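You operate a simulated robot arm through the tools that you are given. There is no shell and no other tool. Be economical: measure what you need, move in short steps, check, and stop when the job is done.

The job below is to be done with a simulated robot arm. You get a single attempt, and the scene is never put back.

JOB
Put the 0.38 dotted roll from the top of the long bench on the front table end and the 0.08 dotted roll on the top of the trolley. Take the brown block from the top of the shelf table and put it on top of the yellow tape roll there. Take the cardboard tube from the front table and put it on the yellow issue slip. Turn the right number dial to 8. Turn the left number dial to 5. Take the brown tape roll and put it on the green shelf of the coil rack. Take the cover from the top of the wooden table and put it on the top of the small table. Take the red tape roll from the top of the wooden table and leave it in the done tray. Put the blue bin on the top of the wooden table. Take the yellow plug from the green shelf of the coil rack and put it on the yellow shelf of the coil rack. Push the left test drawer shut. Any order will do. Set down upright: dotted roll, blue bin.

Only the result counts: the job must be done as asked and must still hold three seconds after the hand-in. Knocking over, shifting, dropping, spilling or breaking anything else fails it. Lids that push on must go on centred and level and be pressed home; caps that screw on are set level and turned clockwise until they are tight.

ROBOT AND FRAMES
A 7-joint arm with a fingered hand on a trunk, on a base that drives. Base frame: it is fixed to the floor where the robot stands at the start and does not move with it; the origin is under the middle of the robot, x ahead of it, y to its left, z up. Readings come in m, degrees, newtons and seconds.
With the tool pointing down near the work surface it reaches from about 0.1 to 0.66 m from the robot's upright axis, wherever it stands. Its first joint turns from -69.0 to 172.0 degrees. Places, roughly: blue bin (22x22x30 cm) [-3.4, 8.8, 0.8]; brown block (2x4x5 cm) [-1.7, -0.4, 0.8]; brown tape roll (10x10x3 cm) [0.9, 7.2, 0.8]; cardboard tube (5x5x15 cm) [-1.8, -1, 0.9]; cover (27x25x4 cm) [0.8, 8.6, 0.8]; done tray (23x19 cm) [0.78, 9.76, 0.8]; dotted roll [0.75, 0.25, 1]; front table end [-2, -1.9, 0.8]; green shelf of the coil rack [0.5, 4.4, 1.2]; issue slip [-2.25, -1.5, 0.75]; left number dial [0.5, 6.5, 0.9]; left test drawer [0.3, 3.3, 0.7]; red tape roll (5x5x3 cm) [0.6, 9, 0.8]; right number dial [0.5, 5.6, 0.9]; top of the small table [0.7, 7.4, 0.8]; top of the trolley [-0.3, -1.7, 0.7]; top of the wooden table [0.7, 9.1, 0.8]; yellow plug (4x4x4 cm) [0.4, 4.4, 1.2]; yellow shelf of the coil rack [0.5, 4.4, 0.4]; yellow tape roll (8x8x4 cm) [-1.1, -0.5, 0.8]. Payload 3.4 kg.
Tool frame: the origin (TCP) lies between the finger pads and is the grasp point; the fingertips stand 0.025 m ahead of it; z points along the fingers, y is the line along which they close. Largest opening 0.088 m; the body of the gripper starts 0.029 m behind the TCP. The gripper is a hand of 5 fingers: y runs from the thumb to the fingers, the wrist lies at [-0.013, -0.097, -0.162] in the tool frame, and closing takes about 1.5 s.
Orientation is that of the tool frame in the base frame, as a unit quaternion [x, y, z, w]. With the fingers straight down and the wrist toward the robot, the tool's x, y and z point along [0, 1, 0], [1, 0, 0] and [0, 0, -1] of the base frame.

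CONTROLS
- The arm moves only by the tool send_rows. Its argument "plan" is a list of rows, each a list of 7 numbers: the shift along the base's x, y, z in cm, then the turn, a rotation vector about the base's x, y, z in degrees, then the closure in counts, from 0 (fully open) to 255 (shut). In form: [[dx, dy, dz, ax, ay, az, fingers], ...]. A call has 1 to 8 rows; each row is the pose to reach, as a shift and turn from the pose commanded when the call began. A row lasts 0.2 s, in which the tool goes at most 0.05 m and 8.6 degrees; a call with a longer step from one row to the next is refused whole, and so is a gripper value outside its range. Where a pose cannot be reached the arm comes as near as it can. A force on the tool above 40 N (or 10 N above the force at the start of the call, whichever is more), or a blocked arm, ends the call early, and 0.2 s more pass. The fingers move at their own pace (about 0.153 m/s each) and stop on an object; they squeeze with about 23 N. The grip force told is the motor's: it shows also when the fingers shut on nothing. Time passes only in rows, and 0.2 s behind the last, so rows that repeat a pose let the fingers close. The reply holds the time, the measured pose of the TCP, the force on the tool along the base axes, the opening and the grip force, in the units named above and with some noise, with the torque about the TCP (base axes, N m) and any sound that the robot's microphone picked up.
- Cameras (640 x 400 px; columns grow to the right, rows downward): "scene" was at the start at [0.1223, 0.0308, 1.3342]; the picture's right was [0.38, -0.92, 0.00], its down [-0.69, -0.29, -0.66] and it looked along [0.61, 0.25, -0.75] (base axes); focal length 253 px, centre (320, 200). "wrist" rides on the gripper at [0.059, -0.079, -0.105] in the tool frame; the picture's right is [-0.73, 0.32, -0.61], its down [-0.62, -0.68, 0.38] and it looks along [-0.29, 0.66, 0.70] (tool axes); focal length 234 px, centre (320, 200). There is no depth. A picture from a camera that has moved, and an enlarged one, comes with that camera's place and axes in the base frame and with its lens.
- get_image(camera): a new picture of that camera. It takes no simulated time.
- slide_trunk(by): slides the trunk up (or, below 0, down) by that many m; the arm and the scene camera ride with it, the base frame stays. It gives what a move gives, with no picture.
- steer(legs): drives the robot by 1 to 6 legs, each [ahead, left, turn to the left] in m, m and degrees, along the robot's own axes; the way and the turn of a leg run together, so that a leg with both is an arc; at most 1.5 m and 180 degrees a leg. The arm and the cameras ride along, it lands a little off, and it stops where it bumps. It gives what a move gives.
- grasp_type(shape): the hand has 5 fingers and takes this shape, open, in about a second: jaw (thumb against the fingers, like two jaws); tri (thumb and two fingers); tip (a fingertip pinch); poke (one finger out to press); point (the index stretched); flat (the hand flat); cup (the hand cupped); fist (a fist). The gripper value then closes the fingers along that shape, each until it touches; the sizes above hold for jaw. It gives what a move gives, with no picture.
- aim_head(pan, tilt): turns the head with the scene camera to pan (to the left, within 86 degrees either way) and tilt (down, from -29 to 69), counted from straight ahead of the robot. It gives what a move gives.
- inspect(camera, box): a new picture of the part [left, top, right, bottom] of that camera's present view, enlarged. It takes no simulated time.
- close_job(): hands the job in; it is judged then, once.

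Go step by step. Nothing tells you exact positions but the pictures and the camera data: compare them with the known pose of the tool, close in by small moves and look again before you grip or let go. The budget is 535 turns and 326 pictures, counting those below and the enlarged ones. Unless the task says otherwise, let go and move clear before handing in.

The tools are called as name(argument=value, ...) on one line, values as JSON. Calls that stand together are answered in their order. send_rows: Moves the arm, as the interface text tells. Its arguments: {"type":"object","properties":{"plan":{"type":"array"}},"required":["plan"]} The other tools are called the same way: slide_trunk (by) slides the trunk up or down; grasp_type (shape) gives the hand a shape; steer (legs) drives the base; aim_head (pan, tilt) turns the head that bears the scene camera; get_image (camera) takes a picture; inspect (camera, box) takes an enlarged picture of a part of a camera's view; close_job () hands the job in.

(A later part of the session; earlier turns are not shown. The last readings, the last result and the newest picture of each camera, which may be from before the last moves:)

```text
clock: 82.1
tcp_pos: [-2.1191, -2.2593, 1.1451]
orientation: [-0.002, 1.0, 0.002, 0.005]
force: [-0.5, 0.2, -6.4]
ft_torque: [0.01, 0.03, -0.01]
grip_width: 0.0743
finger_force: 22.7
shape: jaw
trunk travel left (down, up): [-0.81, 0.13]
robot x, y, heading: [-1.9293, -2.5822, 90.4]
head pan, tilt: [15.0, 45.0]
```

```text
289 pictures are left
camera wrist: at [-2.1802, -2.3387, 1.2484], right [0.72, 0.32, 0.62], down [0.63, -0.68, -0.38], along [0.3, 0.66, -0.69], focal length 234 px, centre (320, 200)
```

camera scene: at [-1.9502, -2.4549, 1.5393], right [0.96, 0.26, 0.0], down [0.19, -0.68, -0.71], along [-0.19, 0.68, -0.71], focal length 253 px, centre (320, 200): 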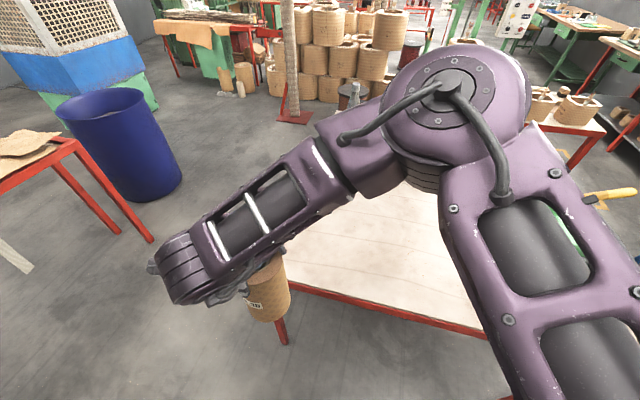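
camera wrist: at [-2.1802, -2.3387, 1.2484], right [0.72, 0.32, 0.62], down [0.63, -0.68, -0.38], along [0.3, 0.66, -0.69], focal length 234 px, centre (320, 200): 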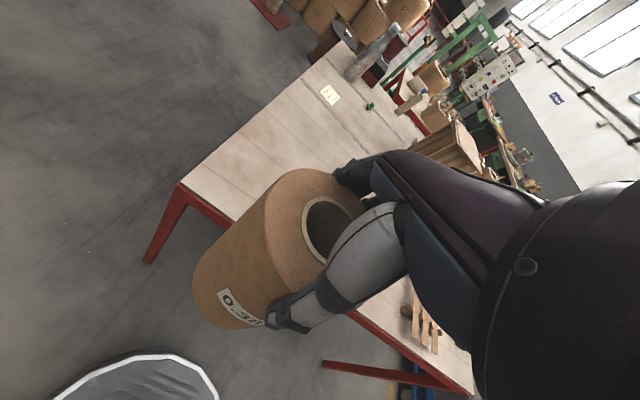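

The table's south end is free. I'll move up a little and bring the roll over about (-2.0, -1.93).

steer(legs=[[0.12, 0, 0]])

send_rows(plan=[[2, 4, 0, 0, 0, 0, 255], [4, 8, 0, 0, 0, 0, 255], [6, 12, 0, 0, 0, 0, 255], [8, 16, -2, 0, 0, 0, 255], [10, 19, -6, 0, 0, 0, 255], [12, 21, -10, 0, 0, 0, 255], [12, 21, -13, 0, 0, 0, 255], [12, 21, -13, 0, 0, 0, 255]])

get_image(camera="scene")

get_image(camera="wrist")

```text
clock: 83.3
tcp_pos: [-2.1207, -2.138, 1.1446]
orientation: [-0.002, 1.0, 0.002, 0.005]
force: [0.3, 0.3, -6.2]
ft_torque: [-0.03, 0.03, 0.03]
grip_width: 0.0745
finger_force: 23.1
shape: jaw
trunk travel left (down, up): [-0.81, 0.13]
robot x, y, heading: [-1.9326, -2.4653, 90.3]
head pan, tilt: [15.0, 45.0]
```

```text
refused: row 5 steps farther than a row can; nothing moved
```

```text
288 pictures are left
camera scene: at [-1.9509, -2.3358, 1.5393], right [0.96, 0.26, 0.0], down [0.19, -0.68, -0.71], along [-0.19, 0.68, -0.71], focal length 253 px, centre (320, 200)
```

scene: 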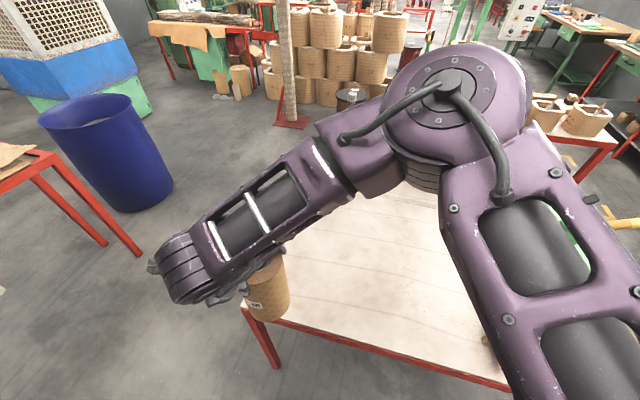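

```text
287 pictures are left
camera wrist: at [-2.1809, -2.2194, 1.2486], right [0.72, 0.32, 0.62], down [0.63, -0.68, -0.38], along [0.3, 0.66, -0.69], focal length 234 px, centre (320, 200)
```

wrist: 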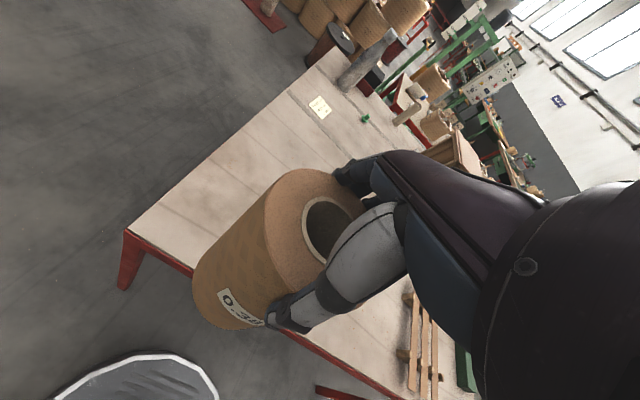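

send_rows(plan=[[2, 4, 0, 0, 0, 0, 255], [4, 8, 0, 0, 0, 0, 255], [6, 12, 0, 0, 0, 0, 255], [8, 16, -2, 0, 0, 0, 255], [10, 19, -5, 0, 0, 0, 255], [12, 21, -9, 0, 0, 0, 255], [12, 21, -13, 0, 0, 0, 255], [12, 21, -13, 0, 0, 0, 255]])

get_image(camera="scene")

get_image(camera="wrist")

```text
clock: 85.1
tcp_pos: [-2.0022, -1.9287, 1.01]
orientation: [-0.002, 1.0, 0.001, 0.005]
force: [0.3, -0.8, -6.2]
ft_torque: [0.03, 0.0, 0.04]
grip_width: 0.0743
finger_force: 23.0
shape: jaw
trunk travel left (down, up): [-0.81, 0.13]
robot x, y, heading: [-1.9295, -2.4649, 90.6]
head pan, tilt: [15.0, 45.0]
```

```text
286 pictures are left
camera scene: at [-1.9507, -2.3345, 1.5392], right [0.96, 0.26, 0.0], down [0.19, -0.68, -0.71], along [-0.19, 0.68, -0.71], focal length 253 px, centre (320, 200)
```

scene: 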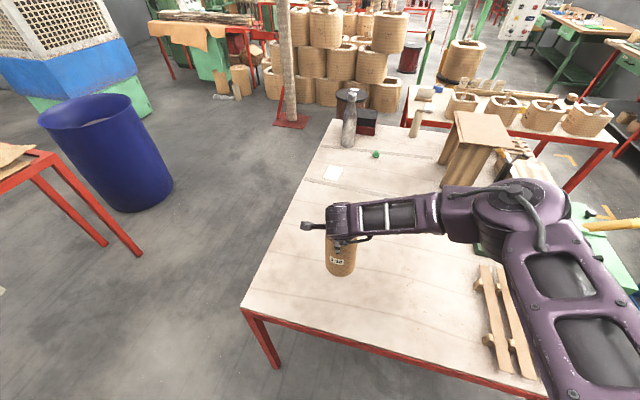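

```text
285 pictures are left
camera wrist: at [-2.0628, -2.0085, 1.1141], right [0.72, 0.32, 0.62], down [0.63, -0.68, -0.38], along [0.3, 0.66, -0.69], focal length 234 px, centre (320, 200)
```

wrist: 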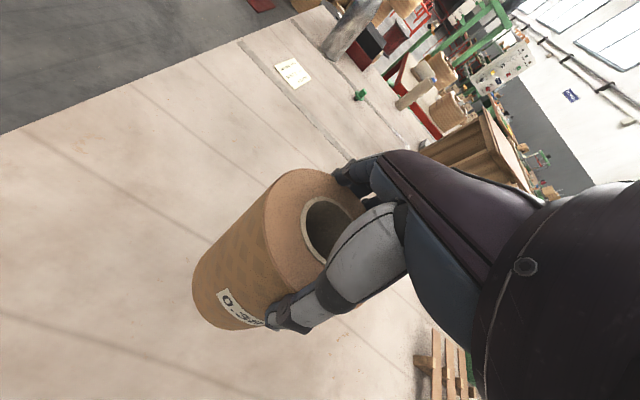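

The roll is over the clear table end. Lowering until it touches.

send_rows(plan=[[0, 0, -2, 0, 0, 0, 255], [0, 0, -4, 0, 0, 0, 255], [0, 0, -5, 0, 0, 0, 255], [0, 0, -6, 0, 0, 0, 255], [0, 0, -7, 0, 0, 0, 255], [0, 0, -8, 0, 0, 0, 255], [0, 0, -9, 0, 0, 0, 255], [0, 0, -10, 0, 0, 0, 255]])

get_image(camera="scene")

```text
clock: 87.0
tcp_pos: [-2.0, -1.9274, 0.9263]
orientation: [-0.001, 1.0, 0.012, 0.002]
force: [5.3, -13.2, 37.7]
ft_torque: [-0.46, 0.0, 0.02]
grip_width: 0.0739
finger_force: 23.0
shape: jaw
trunk travel left (down, up): [-0.81, 0.13]
robot x, y, heading: [-1.9293, -2.4634, 90.1]
head pan, tilt: [15.0, 45.0]
stopped in row 8: the force on the tool passed its limit (the readings are from after the stop); the commanded pose is now the measured one
```

```text
284 pictures are left
camera scene: at [-1.9481, -2.3434, 1.5406], right [0.96, 0.26, 0.0], down [0.18, -0.68, -0.71], along [-0.19, 0.69, -0.7], focal length 253 px, centre (320, 200)
```

scene: 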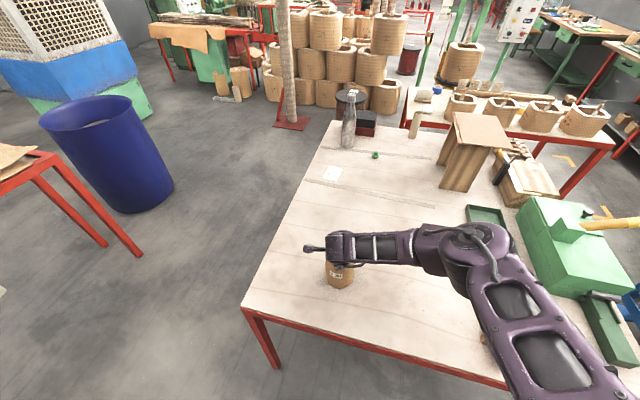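

send_rows(plan=[[0, 0, 0.5, 0, 0, 0, 255], [0, 0, 0.5, 0, 0, 0, 200], [0, 0, 0.5, 0, 0, 0, 100], [0, 0, 0.5, 0, 0, 0, 0], [0, 0, 0.5, 0, 0, 0, 0], [0, 0, 0.5, 0, 0, 0, 0], [0, 0, 0.5, 0, 0, 0, 0]])

get_image(camera="wrist")

```text
clock: 88.6
tcp_pos: [-1.9998, -1.9275, 0.9263]
orientation: [0.001, 1.0, 0.009, 0.005]
force: [2.3, -3.2, 14.1]
ft_torque: [0.28, 0.08, -0.02]
grip_width: 0.0879
finger_force: 0.1
shape: jaw
trunk travel left (down, up): [-0.81, 0.13]
robot x, y, heading: [-1.9299, -2.4646, 90.4]
head pan, tilt: [15.0, 45.0]
```

```text
283 pictures are left
camera wrist: at [-2.0601, -2.0087, 1.0285], right [0.72, 0.31, 0.62], down [0.63, -0.67, -0.39], along [0.3, 0.67, -0.68], focal length 234 px, centre (320, 200)
```

wrist: 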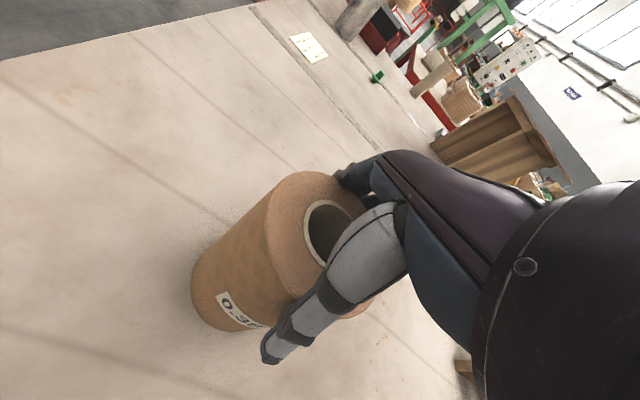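

send_rows(plan=[[0, 0, 1, 0, 0, 0, 0], [0, 0, 3, 0, 0, 0, 0], [0, 0, 6, 0, 0, 0, 0], [0, 0, 10, 0, 0, 0, 0], [0, 0, 14, 0, 0, 0, 0], [0, 0, 18, 0, 0, 0, 0]])

get_image(camera="wrist")

get_image(camera="scene")

```text
clock: 90.0
tcp_pos: [-2.0004, -1.9278, 1.1028]
orientation: [-0.001, 1.0, 0.008, 0.005]
force: [-0.6, -0.1, -0.4]
ft_torque: [0.01, 0.03, 0.03]
grip_width: 0.088
finger_force: 0.1
shape: jaw
trunk travel left (down, up): [-0.81, 0.13]
robot x, y, heading: [-1.9341, -2.4655, 90.0]
head pan, tilt: [15.0, 45.0]
```

```text
282 pictures are left
camera wrist: at [-2.0609, -2.0073, 1.2057], right [0.72, 0.31, 0.62], down [0.63, -0.68, -0.39], along [0.3, 0.67, -0.68], focal length 234 px, centre (320, 200)
```

wrist: 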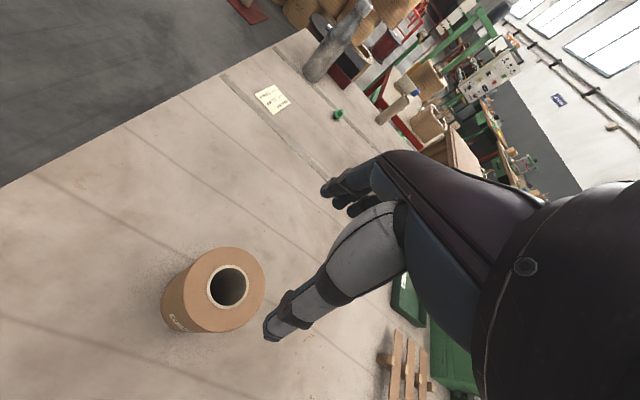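

```text
281 pictures are left
camera scene: at [-1.95, -2.3359, 1.5393], right [0.96, 0.26, 0.0], down [0.19, -0.68, -0.71], along [-0.19, 0.68, -0.71], focal length 253 px, centre (320, 200)
```

scene: 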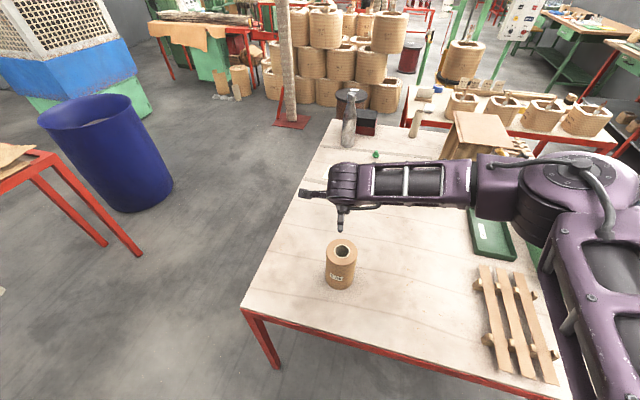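

The 0.38 roll is standing on the table end. Next are the tube and block; I'll retract and drive round to the north-west notch, looking as I go.

send_rows(plan=[[-2, -4, 2, 0, 0, 0, 0], [-4, -8, 2, 0, 0, 0, 0], [-6, -12, 2, 0, 0, 0, 0], [-8, -16, 2, 0, 0, 0, 0], [-10, -19, 2, 0, 0, 0, 0], [-12, -21, 2, 0, 0, 0, 0]])

steer(legs=[[-0.13, 0, 0], [0, 0.9, 0], [1.2, 0, 0], [0, 0, 180]])

aim_head(pan=60, tilt=45)

get_image(camera="scene")

```text
clock: 91.4
tcp_pos: [-2.1217, -2.139, 1.1246]
orientation: [0.0, 1.0, 0.007, 0.005]
force: [0.3, -0.1, 0.1]
ft_torque: [-0.01, 0.0, -0.02]
grip_width: 0.088
finger_force: 0.1
shape: jaw
trunk travel left (down, up): [-0.81, 0.13]
robot x, y, heading: [-1.9264, -2.4662, 90.3]
head pan, tilt: [15.0, 45.0]
```

```text
clock: 109.7
tcp_pos: [-2.667, -1.7615, 1.1254]
orientation: [1.0, 0.026, -0.005, 0.007]
force: [0.0, -0.1, -0.3]
ft_torque: [-0.01, 0.01, -0.01]
grip_width: 0.088
finger_force: 0.1
shape: jaw
trunk travel left (down, up): [-0.81, 0.13]
robot x, y, heading: [-2.8793, -1.445, -86.8]
head pan, tilt: [15.0, 45.0]
```

```text
clock: 110.8
tcp_pos: [-2.6666, -1.7617, 1.1249]
orientation: [1.0, 0.026, -0.004, 0.008]
force: [1.3, 0.0, -0.2]
ft_torque: [-0.03, 0.01, -0.04]
grip_width: 0.0881
finger_force: 0.2
shape: jaw
trunk travel left (down, up): [-0.81, 0.13]
robot x, y, heading: [-2.8792, -1.4432, -86.7]
head pan, tilt: [60.0, 45.0]
```

```text
280 pictures are left
camera scene: at [-2.8002, -1.5305, 1.5393], right [-0.45, -0.89, 0.0], down [-0.63, 0.32, -0.71], along [0.63, -0.32, -0.71], focal length 253 px, centre (320, 200)
```

scene: 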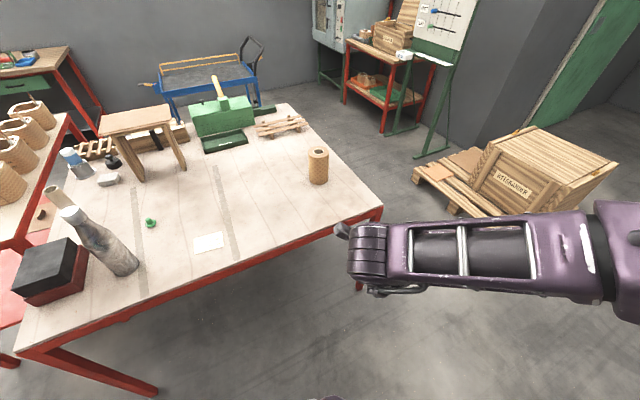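

steer(legs=[[0, 0, -3.3], [-0.92, 0, 0], [0, 0.4, 0]])

aim_head(pan=60, tilt=50)

get_image(camera="scene")

```text
clock: 118.2
tcp_pos: [-2.2822, -0.8341, 1.1242]
orientation: [1.0, 0.014, -0.005, 0.007]
force: [-0.1, -0.4, 0.5]
ft_torque: [-0.01, -0.01, 0.01]
grip_width: 0.0881
finger_force: 0.0
shape: jaw
trunk travel left (down, up): [-0.81, 0.13]
robot x, y, heading: [-2.4842, -0.5117, -88.2]
head pan, tilt: [60.0, 45.0]
```

```text
clock: 118.9
tcp_pos: [-2.2825, -0.834, 1.1256]
orientation: [1.0, 0.014, -0.004, 0.007]
force: [-0.2, 0.0, -0.2]
ft_torque: [0.02, -0.01, 0.0]
grip_width: 0.0879
finger_force: 0.0
shape: jaw
trunk travel left (down, up): [-0.81, 0.13]
robot x, y, heading: [-2.4817, -0.5138, -88.4]
head pan, tilt: [60.0, 50.0]
```

```text
279 pictures are left
camera scene: at [-2.4131, -0.597, 1.5324], right [-0.47, -0.88, 0.0], down [-0.68, 0.36, -0.64], along [0.57, -0.3, -0.77], focal length 253 px, centre (320, 200)
```

scene: 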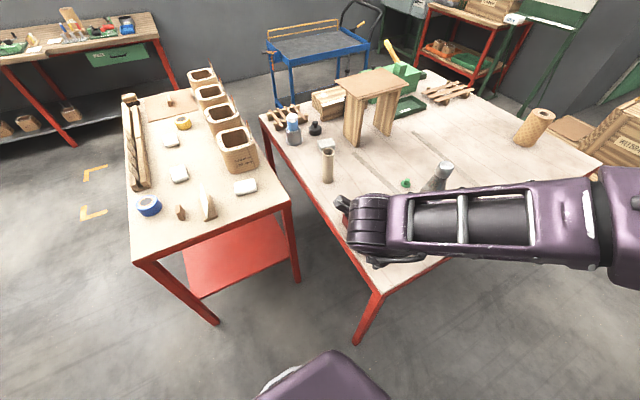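

steer(legs=[[0, 0, -1.6], [0.03, 0.3, 0]])

aim_head(pan=50, tilt=50)

get_image(camera="scene")

get_image(camera="wrist")

```text
clock: 121.3
tcp_pos: [-1.9792, -0.8696, 1.1246]
orientation: [1.0, -0.001, -0.005, 0.008]
force: [0.3, 0.1, 0.0]
ft_torque: [0.05, 0.0, 0.02]
grip_width: 0.0882
finger_force: 0.1
shape: jaw
trunk travel left (down, up): [-0.81, 0.13]
robot x, y, heading: [-2.1647, -0.5385, -89.9]
head pan, tilt: [60.0, 50.0]
```

```text
clock: 122.1
tcp_pos: [-1.9787, -0.8691, 1.1246]
orientation: [1.0, -0.002, -0.005, 0.007]
force: [-0.3, 0.0, 0.3]
ft_torque: [-0.03, -0.02, -0.01]
grip_width: 0.0879
finger_force: 0.1
shape: jaw
trunk travel left (down, up): [-0.81, 0.13]
robot x, y, heading: [-2.17, -0.5377, -89.9]
head pan, tilt: [50.0, 50.0]
```

```text
278 pictures are left
camera scene: at [-2.1102, -0.6395, 1.5324], right [-0.64, -0.77, 0.0], down [-0.59, 0.49, -0.64], along [0.49, -0.41, -0.77], focal length 253 px, centre (320, 200)
```

scene: 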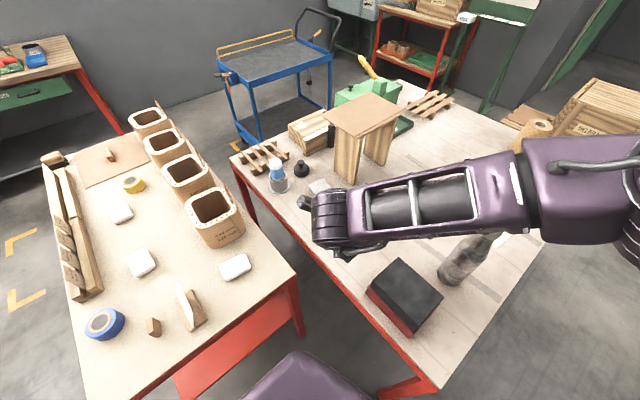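

```text
277 pictures are left
camera wrist: at [-1.9196, -0.7886, 1.2275], right [-0.72, -0.31, 0.62], down [-0.63, 0.68, -0.39], along [-0.3, -0.67, -0.68], focal length 234 px, centre (320, 200)
```

wrist: 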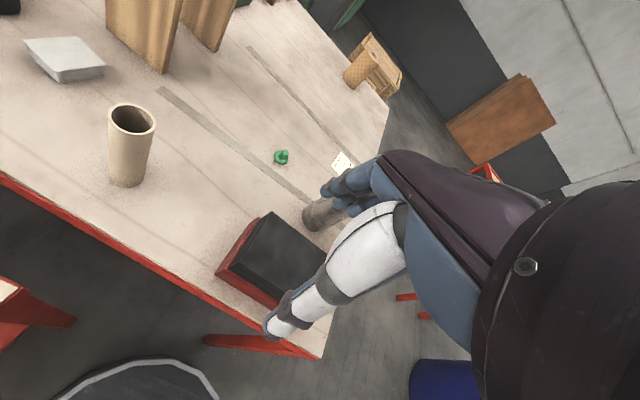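

The tube stands at about (-1.775, -0.981) with its top near z 0.92. I'll bring the open jaw above it.

send_rows(plan=[[4, -2, -2, 0, 0, 0, 0], [8, -4, -4, 0, 0, 0, 0], [12, -6, -6, 0, 0, 0, 0], [16, -8.5, -8, 0, 0, 0, 0], [20, -11, -10, 0, 0, 0, 0], [20.4, -11.2, -12, 0, 0, 0, 0], [20.4, -11.2, -12, 0, 0, 0, 0]])

get_image(camera="wrist")

get_image(camera="scene")

```text
refused: row 4 steps farther than a row can; nothing moved
```

```text
276 pictures are left
camera wrist: at [-1.9196, -0.7886, 1.2275], right [-0.72, -0.31, 0.62], down [-0.63, 0.68, -0.39], along [-0.3, -0.67, -0.68], focal length 234 px, centre (320, 200)
```

wrist: 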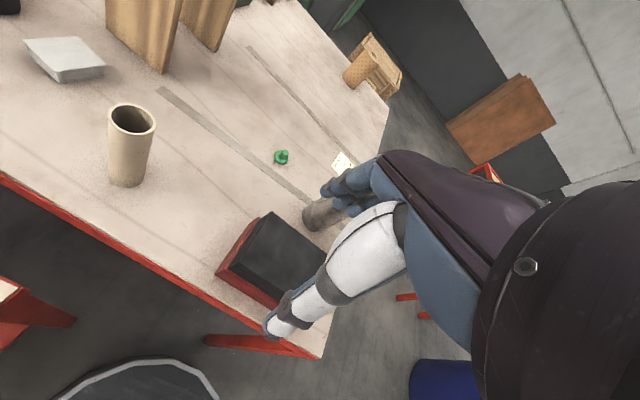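

```text
275 pictures are left
camera scene: at [-2.1102, -0.6395, 1.5324], right [-0.64, -0.77, 0.0], down [-0.59, 0.49, -0.64], along [0.49, -0.41, -0.77], focal length 253 px, centre (320, 200)
```

scene: 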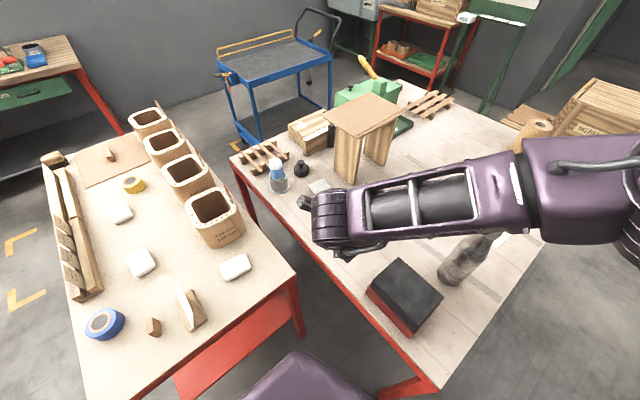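

send_rows(plan=[[3.5, -1.5, -1.5, 0, 0, 0, 0], [7, -3.5, -3, 0, 0, 0, 0], [10.5, -5.5, -5, 0, 0, 0, 0], [14, -7.5, -7, 0, 0, 0, 0], [17.5, -9.5, -9, 0, 0, 0, 0], [20.4, -11.2, -11, 0, 0, 0, 0], [20.4, -11.2, -12, 0, 0, 0, 0], [20.4, -11.2, -12, 0, 0, 0, 0]])

get_image(camera="wrist")

get_image(camera="scene")

```text
clock: 123.9
tcp_pos: [-1.9194, -0.9844, 1.0176]
orientation: [1.0, 0.0, -0.003, 0.006]
force: [0.2, -0.1, 0.9]
ft_torque: [-0.01, -0.05, 0.02]
grip_width: 0.0878
finger_force: 0.0
shape: jaw
out of reach, approached as far as the arm can: row 1, 2, 3, 4, 5, 6, 7, 8
trunk travel left (down, up): [-0.81, 0.13]
robot x, y, heading: [-2.1712, -0.5393, -89.7]
head pan, tilt: [50.0, 50.0]
```

```text
274 pictures are left
camera wrist: at [-1.8602, -0.9049, 1.1202], right [-0.72, -0.31, 0.62], down [-0.63, 0.68, -0.39], along [-0.3, -0.67, -0.69], focal length 234 px, centre (320, 200)
```

wrist: 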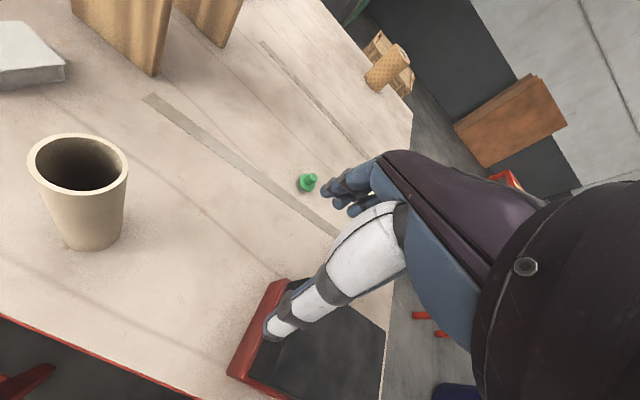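

```text
273 pictures are left
camera scene: at [-2.1106, -0.6399, 1.5324], right [-0.64, -0.77, 0.0], down [-0.59, 0.49, -0.64], along [0.49, -0.41, -0.77], focal length 253 px, centre (320, 200)
```

scene: 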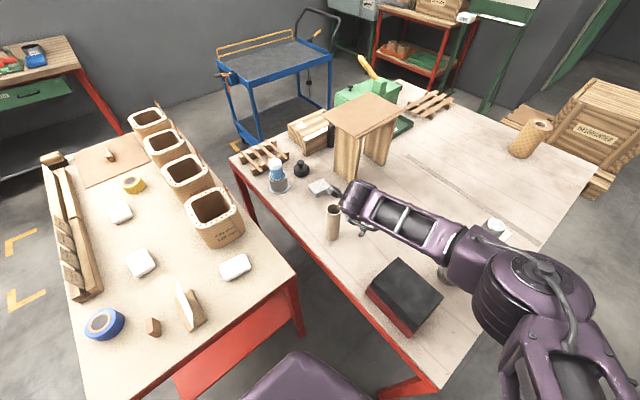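

send_rows(plan=[[0, 0, 0, 0, 0, 8, 0], [2, 0, 0, 0, 0, 16, 0], [5, 0, 0, 0, 0, 24, 0], [8, 0, 0, 0, 0, 32, 0], [11, 0, 0, 0, 0, 40, 0], [14.2, 0.3, 0, 0, 0, 42, 0], [14.2, 0.3, 0, 0, 0, 42, 0]])

get_image(camera="wrist")

get_image(camera="scene")

```text
clock: 125.5
tcp_pos: [-1.8504, -0.9647, 1.0072]
orientation: [0.934, 0.357, -0.002, 0.009]
force: [0.0, 0.1, 0.7]
ft_torque: [-0.01, 0.0, 0.03]
grip_width: 0.0877
finger_force: 0.0
shape: jaw
out of reach, approached as far as the arm can: row 3, 4, 5, 6, 7
trunk travel left (down, up): [-0.81, 0.13]
robot x, y, heading: [-2.1682, -0.5394, -89.8]
head pan, tilt: [50.0, 50.0]
```

```text
272 pictures are left
camera wrist: at [-1.8608, -0.8658, 1.1102], right [-0.33, -0.71, 0.62], down [-0.92, 0.08, -0.39], along [0.22, -0.69, -0.68], focal length 234 px, centre (320, 200)
```

wrist: 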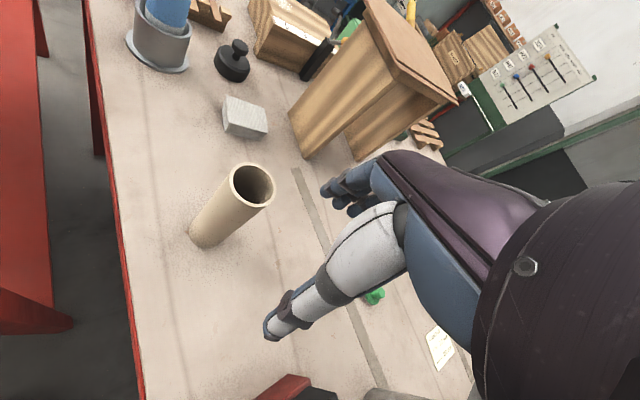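

```text
271 pictures are left
camera scene: at [-2.1105, -0.6395, 1.5324], right [-0.64, -0.77, 0.0], down [-0.59, 0.49, -0.64], along [0.49, -0.41, -0.77], focal length 253 px, centre (320, 200)
```

scene: 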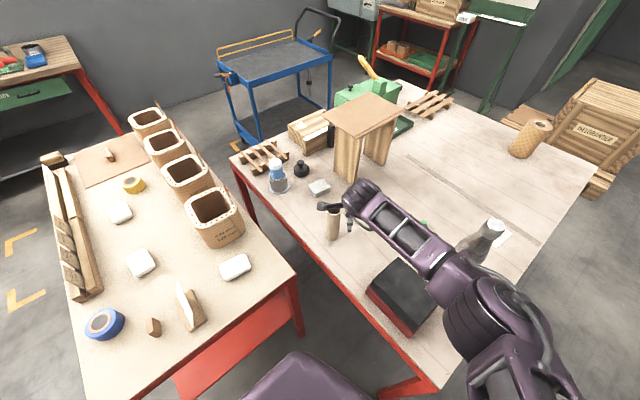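

The arm is short of reach with the trunk this high. I'll pull back and up, lower the trunk 12 cm, and try again.

send_rows(plan=[[-1, 1, 4, 0, 0, 0, 0], [-2, 2, 8, 0, 0, 0, 0], [-3, 3, 12, 0, 0, 0, 0], [-3, 3, 12, 0, 0, 0, 0]])

slide_trunk(by=-0.12)

send_rows(plan=[[3, -1, 0, 0, 0, 0, 0], [6, -2, 0, 0, 0, 0, 0], [9, -4, 0, 0, 0, 0, 0], [10.5, -4.6, 0, 0, 0, 0, 0], [10.5, -4.6, 0, 0, 0, 0, 0]])

get_image(camera="wrist")

get_image(camera="scene")

```text
clock: 126.5
tcp_pos: [-1.8818, -0.9323, 1.1266]
orientation: [0.934, 0.357, -0.002, 0.007]
force: [-0.1, 0.0, -0.5]
ft_torque: [-0.01, 0.01, -0.03]
grip_width: 0.0878
finger_force: 0.1
shape: jaw
trunk travel left (down, up): [-0.81, 0.13]
robot x, y, heading: [-2.1675, -0.5385, -90.0]
head pan, tilt: [50.0, 50.0]
```

```text
clock: 128.0
tcp_pos: [-1.8799, -0.9329, 1.0071]
orientation: [0.934, 0.358, -0.002, 0.008]
force: [0.4, 0.5, -0.4]
ft_torque: [0.01, -0.02, 0.01]
grip_width: 0.0883
finger_force: 0.1
shape: jaw
trunk travel left (down, up): [-0.69, 0.25]
robot x, y, heading: [-2.168, -0.5438, -89.9]
head pan, tilt: [50.0, 50.0]
```

```text
clock: 129.2
tcp_pos: [-1.8464, -0.9527, 1.0083]
orientation: [0.934, 0.357, -0.003, 0.008]
force: [0.0, 0.1, 0.4]
ft_torque: [-0.01, -0.02, -0.02]
grip_width: 0.0878
finger_force: 0.1
shape: jaw
out of reach, approached as far as the arm can: row 2, 3, 4, 5
trunk travel left (down, up): [-0.69, 0.25]
robot x, y, heading: [-2.1683, -0.5428, -89.9]
head pan, tilt: [50.0, 50.0]
```

```text
270 pictures are left
camera wrist: at [-1.8571, -0.8549, 1.112], right [-0.33, -0.72, 0.62], down [-0.92, 0.08, -0.39], along [0.22, -0.69, -0.68], focal length 234 px, centre (320, 200)
```

wrist: 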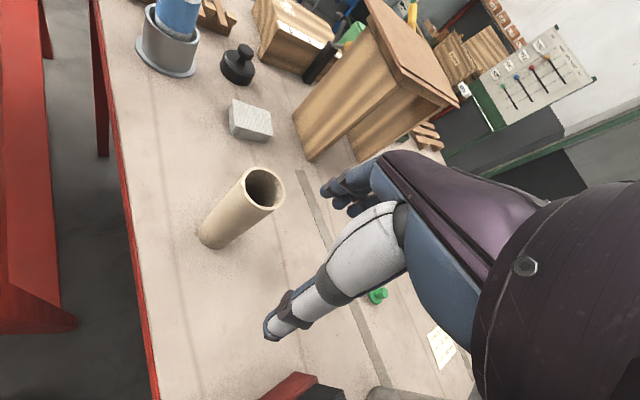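

```text
269 pictures are left
camera scene: at [-2.1109, -0.6394, 1.4124], right [-0.64, -0.77, 0.0], down [-0.59, 0.49, -0.64], along [0.49, -0.41, -0.77], focal length 253 px, centre (320, 200)
```

scene: 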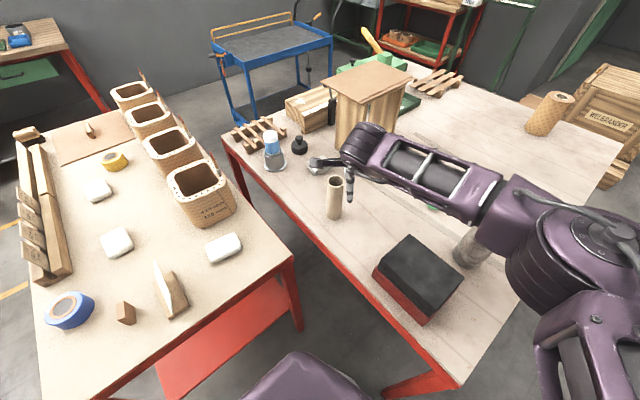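

send_rows(plan=[[0, 0, 0, 0, 0, 8, 0], [0, 0, 0, 0, 0, 16, 0], [2, -0.5, 0, 0, 0, 24, 0], [4, -1, 0, 0, 0, 32, 0], [6, -2, 0, 0, 0, 40, 0], [7, -2.6, 0, 0, 0, 40, 0], [7, -2.6, 0, 0, 0, 40, 0]])

```text
clock: 130.8
tcp_pos: [-1.8317, -0.9693, 1.0104]
orientation: [0.8, 0.6, 0.0, 0.008]
force: [0.0, -0.1, -0.3]
ft_torque: [-0.02, -0.01, 0.02]
grip_width: 0.088
finger_force: 0.0
shape: jaw
out of reach, approached as far as the arm can: row 3, 4, 5, 6, 7
trunk travel left (down, up): [-0.69, 0.25]
robot x, y, heading: [-2.1682, -0.5386, -90.1]
head pan, tilt: [50.0, 50.0]
```

The base looks round with a radius of about 0.26 m, so I can turn in place here. I'll retract, turn to face the tube and come closer.

send_rows(plan=[[-2, 2, 2, 0, 0, -8, 0], [-4, 4, 4, 0, 0, -16, 0], [-6, 6, 6, 0, 0, -24, 0], [-8, 8, 8, 0, 0, -32, 0], [-10, 10, 10, 0, 0, -40, 0], [-12, 10, 10, 0, 0, -48, 0], [-14, 10, 10, 0, 0, -56, 0], [-15, 10, 10, 0, 0, -64, 0]])

send_rows(plan=[[0, 0, 0, 0, 0, -8, 0], [0, 0, 0, 0, 0, -10, 0]])

steer(legs=[[0, 0, 45], [0.03, 0, 0]])

aim_head(pan=10, tilt=55)

get_image(camera="scene")

get_image(camera="wrist")

```text
clock: 132.6
tcp_pos: [-1.9828, -0.8667, 1.108]
orientation: [0.996, 0.084, -0.003, 0.008]
force: [-0.9, -0.3, -0.7]
ft_torque: [0.01, 0.0, -0.01]
grip_width: 0.0881
finger_force: 0.0
shape: jaw
trunk travel left (down, up): [-0.69, 0.25]
robot x, y, heading: [-2.1699, -0.5419, -89.9]
head pan, tilt: [50.0, 50.0]
```

```text
clock: 133.2
tcp_pos: [-1.9827, -0.8695, 1.107]
orientation: [1.0, -0.003, -0.004, 0.007]
force: [0.2, -0.2, -0.3]
ft_torque: [-0.01, -0.02, -0.04]
grip_width: 0.0881
finger_force: 0.2
shape: jaw
trunk travel left (down, up): [-0.69, 0.25]
robot x, y, heading: [-2.1681, -0.5403, -89.7]
head pan, tilt: [50.0, 50.0]
```

```text
clock: 136.0
tcp_pos: [-1.7881, -0.6659, 1.1099]
orientation: [0.928, 0.373, -0.001, 0.008]
force: [-0.6, 0.4, -0.3]
ft_torque: [-0.02, -0.02, -0.04]
grip_width: 0.088
finger_force: 0.2
shape: jaw
trunk travel left (down, up): [-0.69, 0.25]
robot x, y, heading: [-2.1507, -0.5582, -45.6]
head pan, tilt: [50.0, 50.0]
```

```text
clock: 137.1
tcp_pos: [-1.7871, -0.666, 1.1079]
orientation: [0.928, 0.373, -0.001, 0.008]
force: [-0.2, -0.1, -0.7]
ft_torque: [0.01, -0.05, -0.01]
grip_width: 0.0879
finger_force: 0.2
shape: jaw
trunk travel left (down, up): [-0.69, 0.25]
robot x, y, heading: [-2.1529, -0.5621, -46.1]
head pan, tilt: [10.0, 55.0]
```

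```text
268 pictures are left
camera scene: at [-2.0555, -0.6395, 1.4059], right [-0.58, -0.81, 0.0], down [-0.66, 0.48, -0.57], along [0.47, -0.34, -0.82], focal length 253 px, centre (320, 200)
```

scene: 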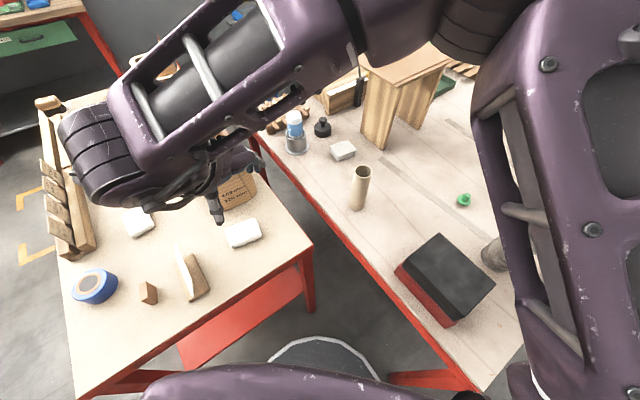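

```text
267 pictures are left
camera wrist: at [-1.8005, -0.5685, 1.2115], right [-0.3, -0.73, 0.62], down [-0.92, 0.05, -0.39], along [0.25, -0.69, -0.68], focal length 234 px, centre (320, 200)
```

wrist: 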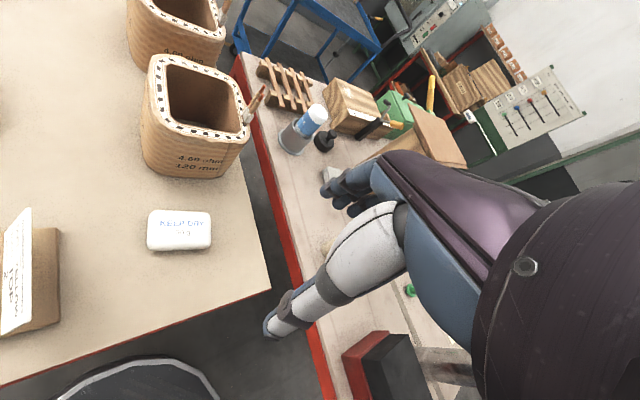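

send_rows(plan=[[0, -4.5, -1, 0, 0, 0, 0], [0, -9, -2, 0, 0, 0, 0], [0, -13.5, -3, 0, 0, 0, 0], [0.5, -18, -4, 0, 0, 0, 0], [1, -22.5, -5, 0, 0, 0, 0], [1.5, -27, -7, 0, 0, 0, 0], [1.5, -31.3, -9, 0, 0, 0, 0], [1.5, -31.3, -9, 0, 0, 0, 0]])

get_image(camera="wrist")

get_image(camera="scene")

```text
clock: 138.9
tcp_pos: [-1.7717, -0.9833, 1.0215]
orientation: [0.928, 0.373, -0.003, 0.009]
force: [0.1, 0.0, 0.8]
ft_torque: [-0.02, 0.03, -0.01]
grip_width: 0.088
finger_force: 0.1
shape: jaw
trunk travel left (down, up): [-0.69, 0.25]
robot x, y, heading: [-2.1479, -0.5667, -45.8]
head pan, tilt: [10.0, 55.0]
```

```text
266 pictures are left
camera wrist: at [-1.7862, -0.8837, 1.1245], right [-0.3, -0.72, 0.62], down [-0.92, 0.05, -0.39], along [0.25, -0.69, -0.68], focal length 234 px, centre (320, 200)
```

wrist: 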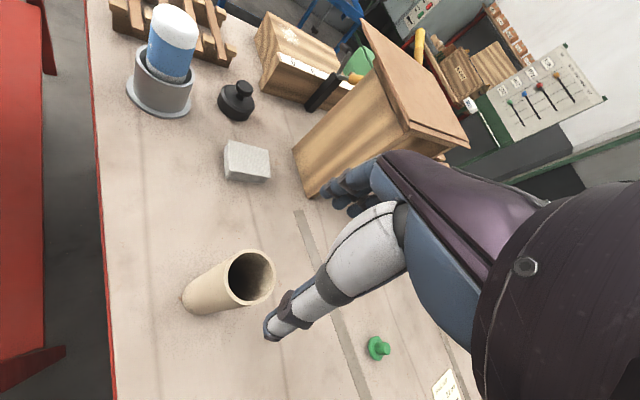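

```text
265 pictures are left
camera scene: at [-2.0555, -0.6384, 1.4059], right [-0.58, -0.81, 0.0], down [-0.66, 0.48, -0.57], along [0.47, -0.34, -0.82], focal length 253 px, centre (320, 200)
```

scene: 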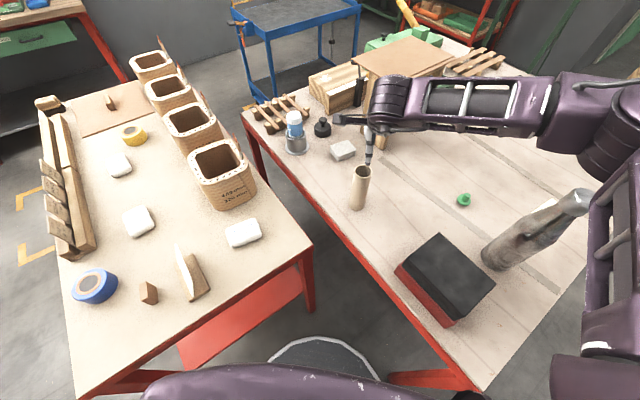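

inspect(camera="scene", box=[440, 60, 640, 280])

```text
1.82 times, centred on (540, 170) of scene
camera zoom: at [-2.0555, -0.6384, 1.4059], right [-0.58, -0.81, 0.0], down [-0.66, 0.48, -0.57], along [0.47, -0.34, -0.82], focal length 459 px, centre (-80, 254)
```

zoom: 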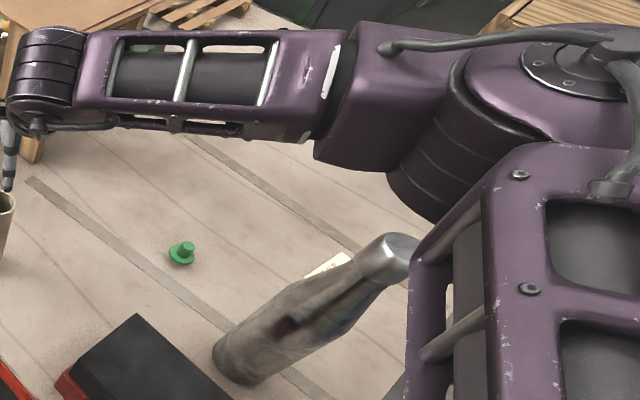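

The elbow hangs near the steel bottle. I'll raise the trunk 10 cm for clearance and lower the hand in steps while watching it.

slide_trunk(by=0.1)

send_rows(plan=[[-0.3, 0.2, -3, 0, 0, 0, 0], [-0.6, 0.4, -6, 0, 0, 0, 0], [-0.6, 0.4, -9, 0, 0, 0, 0], [-0.6, 0.4, -12, 0, 0, 0, 0], [-0.6, 0.4, -14, 0, 0, 0, 0]])

get_image(camera="scene")

get_image(camera="wrist")

```text
clock: 140.2
tcp_pos: [-1.7722, -0.9832, 1.1206]
orientation: [0.928, 0.373, -0.002, 0.008]
force: [-0.6, -0.1, 0.5]
ft_torque: [-0.01, -0.01, 0.02]
grip_width: 0.0878
finger_force: 0.0
shape: jaw
trunk travel left (down, up): [-0.79, 0.15]
robot x, y, heading: [-2.1497, -0.5583, -45.8]
head pan, tilt: [10.0, 55.0]
```

```text
clock: 141.4
tcp_pos: [-1.7775, -0.9808, 0.9813]
orientation: [0.928, 0.373, -0.001, 0.008]
force: [-0.2, -0.5, -1.2]
ft_torque: [0.03, -0.01, 0.04]
grip_width: 0.0881
finger_force: 0.0
shape: jaw
trunk travel left (down, up): [-0.79, 0.15]
robot x, y, heading: [-2.1477, -0.5608, -45.8]
head pan, tilt: [10.0, 55.0]
```

```text
263 pictures are left
camera scene: at [-2.0557, -0.6397, 1.5059], right [-0.59, -0.81, 0.0], down [-0.66, 0.48, -0.57], along [0.47, -0.34, -0.82], focal length 253 px, centre (320, 200)
```

scene: 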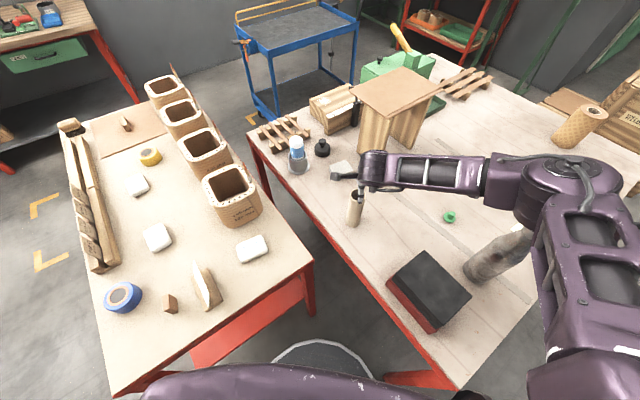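

```text
262 pictures are left
camera wrist: at [-1.791, -0.8819, 1.0854], right [-0.3, -0.73, 0.62], down [-0.92, 0.05, -0.39], along [0.25, -0.69, -0.68], focal length 234 px, centre (320, 200)
```

wrist: 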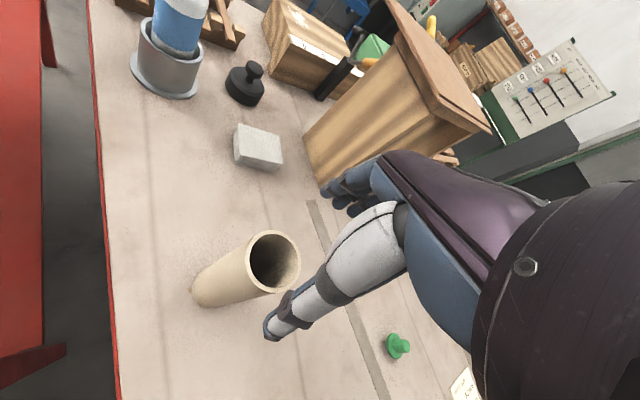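

send_rows(plan=[[0, 0.1, -2.5, 0, 0, 0, 0], [0, 0.2, -5, 0, 0, 0, 0], [0, 0.2, -7, 0, 0, 0, 0], [0, 0.2, -8, 0, 0, 0, 0], [0, 0.2, -8, 0, 0, 0, 0]])

get_image(camera="wrist")

get_image(camera="scene")

```text
clock: 142.6
tcp_pos: [-1.78, -0.9759, 0.9028]
orientation: [0.928, 0.373, -0.002, 0.008]
force: [0.0, 0.2, 0.1]
ft_torque: [-0.01, 0.04, -0.05]
grip_width: 0.0877
finger_force: 0.0
shape: jaw
trunk travel left (down, up): [-0.79, 0.15]
robot x, y, heading: [-2.1503, -0.5618, -46.0]
head pan, tilt: [10.0, 55.0]
```

```text
261 pictures are left
camera wrist: at [-1.793, -0.8772, 1.0053], right [-0.3, -0.73, 0.62], down [-0.92, 0.05, -0.39], along [0.25, -0.69, -0.68], focal length 234 px, centre (320, 200)
```

wrist: 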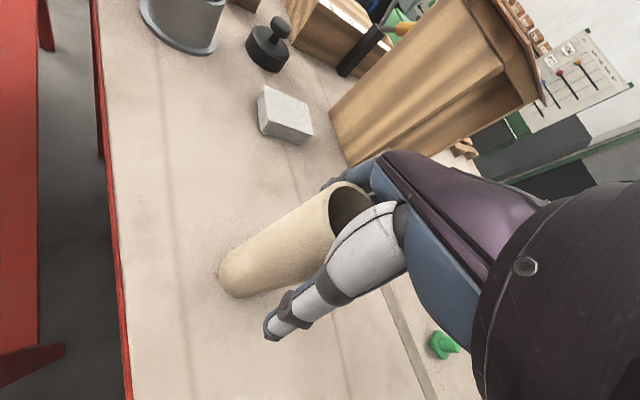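

```text
260 pictures are left
camera scene: at [-2.0559, -0.6395, 1.5059], right [-0.59, -0.81, 0.0], down [-0.66, 0.48, -0.57], along [0.47, -0.34, -0.82], focal length 253 px, centre (320, 200)
```

scene: 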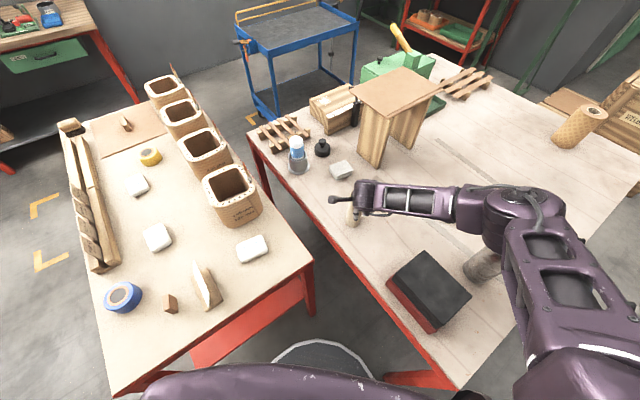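

send_rows(plan=[[0, 0, 0, 0, 0, 0, 255], [0, 0, 0, 0, 0, 0, 255], [0, 0, 0, 0, 0, 0, 255], [0, 0, 0, 0, 0, 0, 255], [0, 0, 0, 0, 0, 0, 255], [0, 0, 0, 0, 0, 0, 255], [0, 0, 0, 0, 0, 0, 255]])

send_rows(plan=[[0, 0, 3, 0, 0, 0, 255], [0, 0, 7, 0, 0, 0, 255], [0, 0, 11, 0, 0, 0, 255], [0, 0, 15, 0, 0, 0, 255], [0, 0, 19, 0, 0, 0, 255], [0, 0, 22, 0, 0, 0, 255]])

get_image(camera="wrist")

get_image(camera="scene")

```text
clock: 144.2
tcp_pos: [-1.7808, -0.9767, 0.9027]
orientation: [0.928, 0.373, -0.001, 0.009]
force: [0.1, -1.1, -0.9]
ft_torque: [0.0, 0.0, 0.03]
grip_width: 0.0383
finger_force: 22.7
shape: jaw
trunk travel left (down, up): [-0.79, 0.15]
robot x, y, heading: [-2.1531, -0.5584, -45.8]
head pan, tilt: [10.0, 55.0]
```

```text
clock: 145.6
tcp_pos: [-1.7796, -0.9774, 1.1225]
orientation: [0.928, 0.373, -0.002, 0.008]
force: [-0.5, -1.0, -0.2]
ft_torque: [0.02, -0.01, 0.0]
grip_width: 0.0375
finger_force: 23.1
shape: jaw
trunk travel left (down, up): [-0.79, 0.15]
robot x, y, heading: [-2.1479, -0.5611, -45.8]
head pan, tilt: [10.0, 55.0]
```

```text
259 pictures are left
camera wrist: at [-1.7925, -0.8782, 1.2262], right [-0.3, -0.73, 0.62], down [-0.92, 0.05, -0.39], along [0.25, -0.69, -0.68], focal length 234 px, centre (320, 200)
```

wrist: 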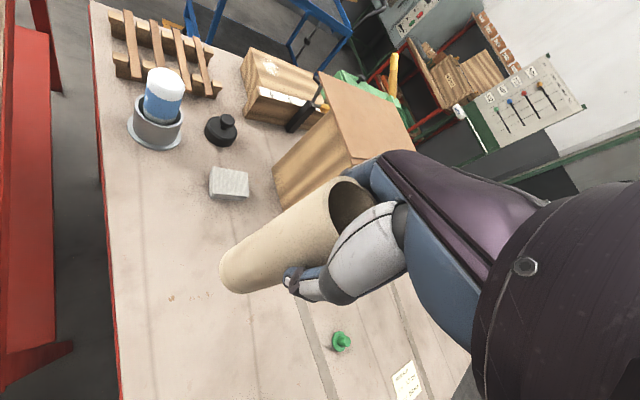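

```text
258 pictures are left
camera scene: at [-2.0559, -0.6392, 1.5059], right [-0.59, -0.81, 0.0], down [-0.66, 0.48, -0.57], along [0.47, -0.34, -0.82], focal length 253 px, centre (320, 200)
```

scene: 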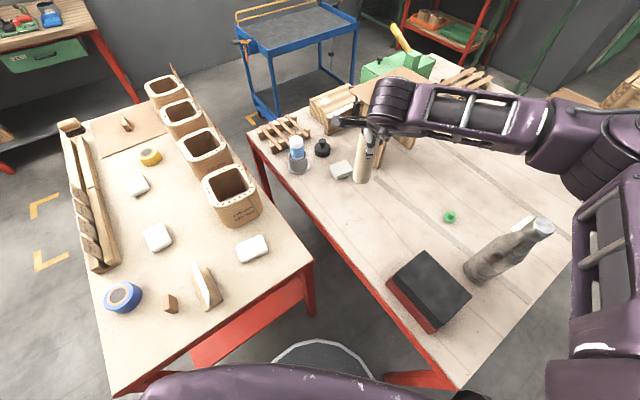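

The tube is held and nothing else moved. I'll retract, turn to face east and drive to the west side of the front table beside the slip.

send_rows(plan=[[0, 4.5, 1, 0, 0, 0, 255], [0, 9, 2, 0, 0, 0, 255], [0, 13.5, 2, 0, 0, 0, 255], [0, 18, 2, 0, 0, 0, 255], [0, 22.5, 2, 0, 0, 0, 255], [0, 27, 2, 0, 0, 0, 255], [0, 31, 2, 0, 0, 0, 255], [0, 31, 2, 0, 0, 0, 255]])

steer(legs=[[0, 0, 46], [-0.57, 0, 0], [0, -1.01, 0]])

aim_head(pan=10, tilt=50)

get_image(camera="scene")

get_image(camera="wrist")

```text
clock: 147.4
tcp_pos: [-1.7783, -0.6675, 1.1415]
orientation: [0.928, 0.373, 0.001, 0.008]
force: [0.5, 0.1, -0.3]
ft_torque: [0.04, 0.01, 0.0]
grip_width: 0.0377
finger_force: 22.7
shape: jaw
trunk travel left (down, up): [-0.79, 0.15]
robot x, y, heading: [-2.1498, -0.5618, -45.7]
head pan, tilt: [10.0, 55.0]
```

```text
clock: 157.6
tcp_pos: [-2.3853, -1.3852, 1.1424]
orientation: [0.713, 0.701, 0.002, 0.009]
force: [0.0, -1.1, -0.1]
ft_torque: [-0.02, 0.02, 0.04]
grip_width: 0.0377
finger_force: 22.9
shape: jaw
trunk travel left (down, up): [-0.79, 0.15]
robot x, y, heading: [-2.7195, -1.576, -0.6]
head pan, tilt: [10.0, 55.0]
```

```text
clock: 158.3
tcp_pos: [-2.3852, -1.3861, 1.1431]
orientation: [0.714, 0.7, 0.002, 0.008]
force: [-0.3, 0.2, -0.8]
ft_torque: [0.01, 0.01, -0.01]
grip_width: 0.0375
finger_force: 23.4
shape: jaw
trunk travel left (down, up): [-0.79, 0.15]
robot x, y, heading: [-2.7181, -1.573, -1.0]
head pan, tilt: [10.0, 50.0]
```

```text
257 pictures are left
camera scene: at [-2.5949, -1.5614, 1.5124], right [0.16, -0.99, 0.0], down [-0.76, -0.12, -0.64], along [0.63, 0.1, -0.77], focal length 253 px, centre (320, 200)
```

scene: 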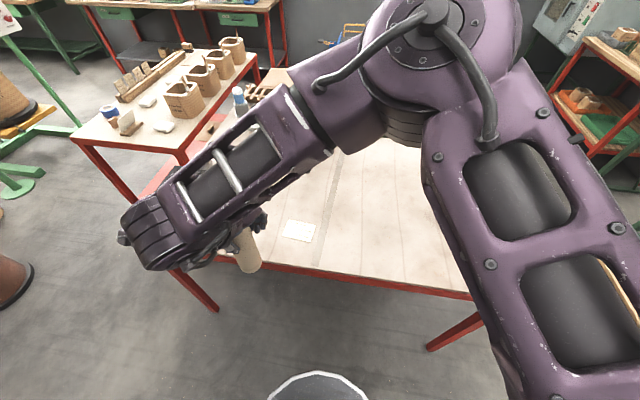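

```text
256 pictures are left
camera wrist: at [-2.4651, -1.3247, 1.2455], right [0.3, -0.73, 0.62], down [-0.69, -0.61, -0.39], along [0.66, -0.31, -0.68], focal length 234 px, centre (320, 200)
```

wrist: 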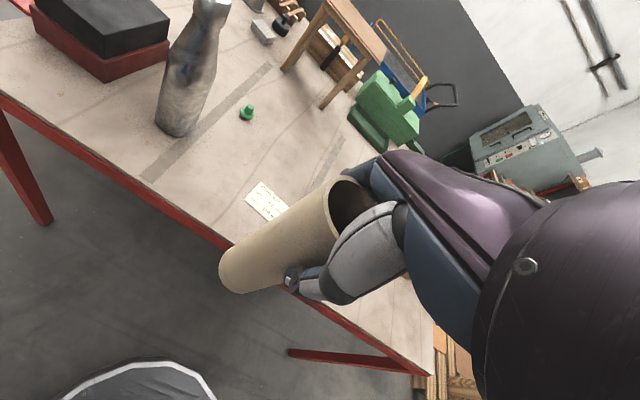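

inspect(camera="scene", box=[260, 200, 340, 250])

```text
8.00 times, centred on (300, 225) of scene
camera zoom: at [-2.5949, -1.5614, 1.5124], right [0.16, -0.99, 0.0], down [-0.76, -0.12, -0.64], along [0.63, 0.1, -0.77], focal length 2021 px, centre (480, 0)
```

zoom: 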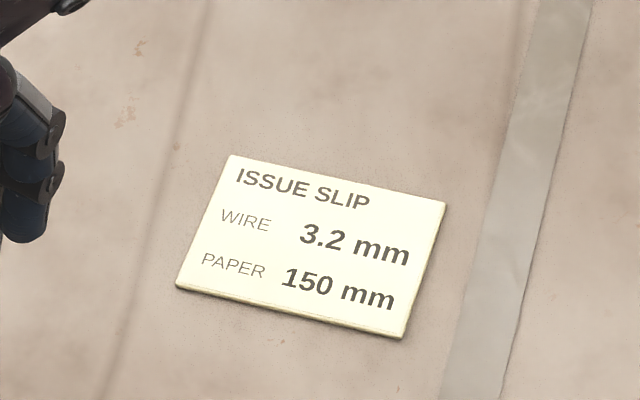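

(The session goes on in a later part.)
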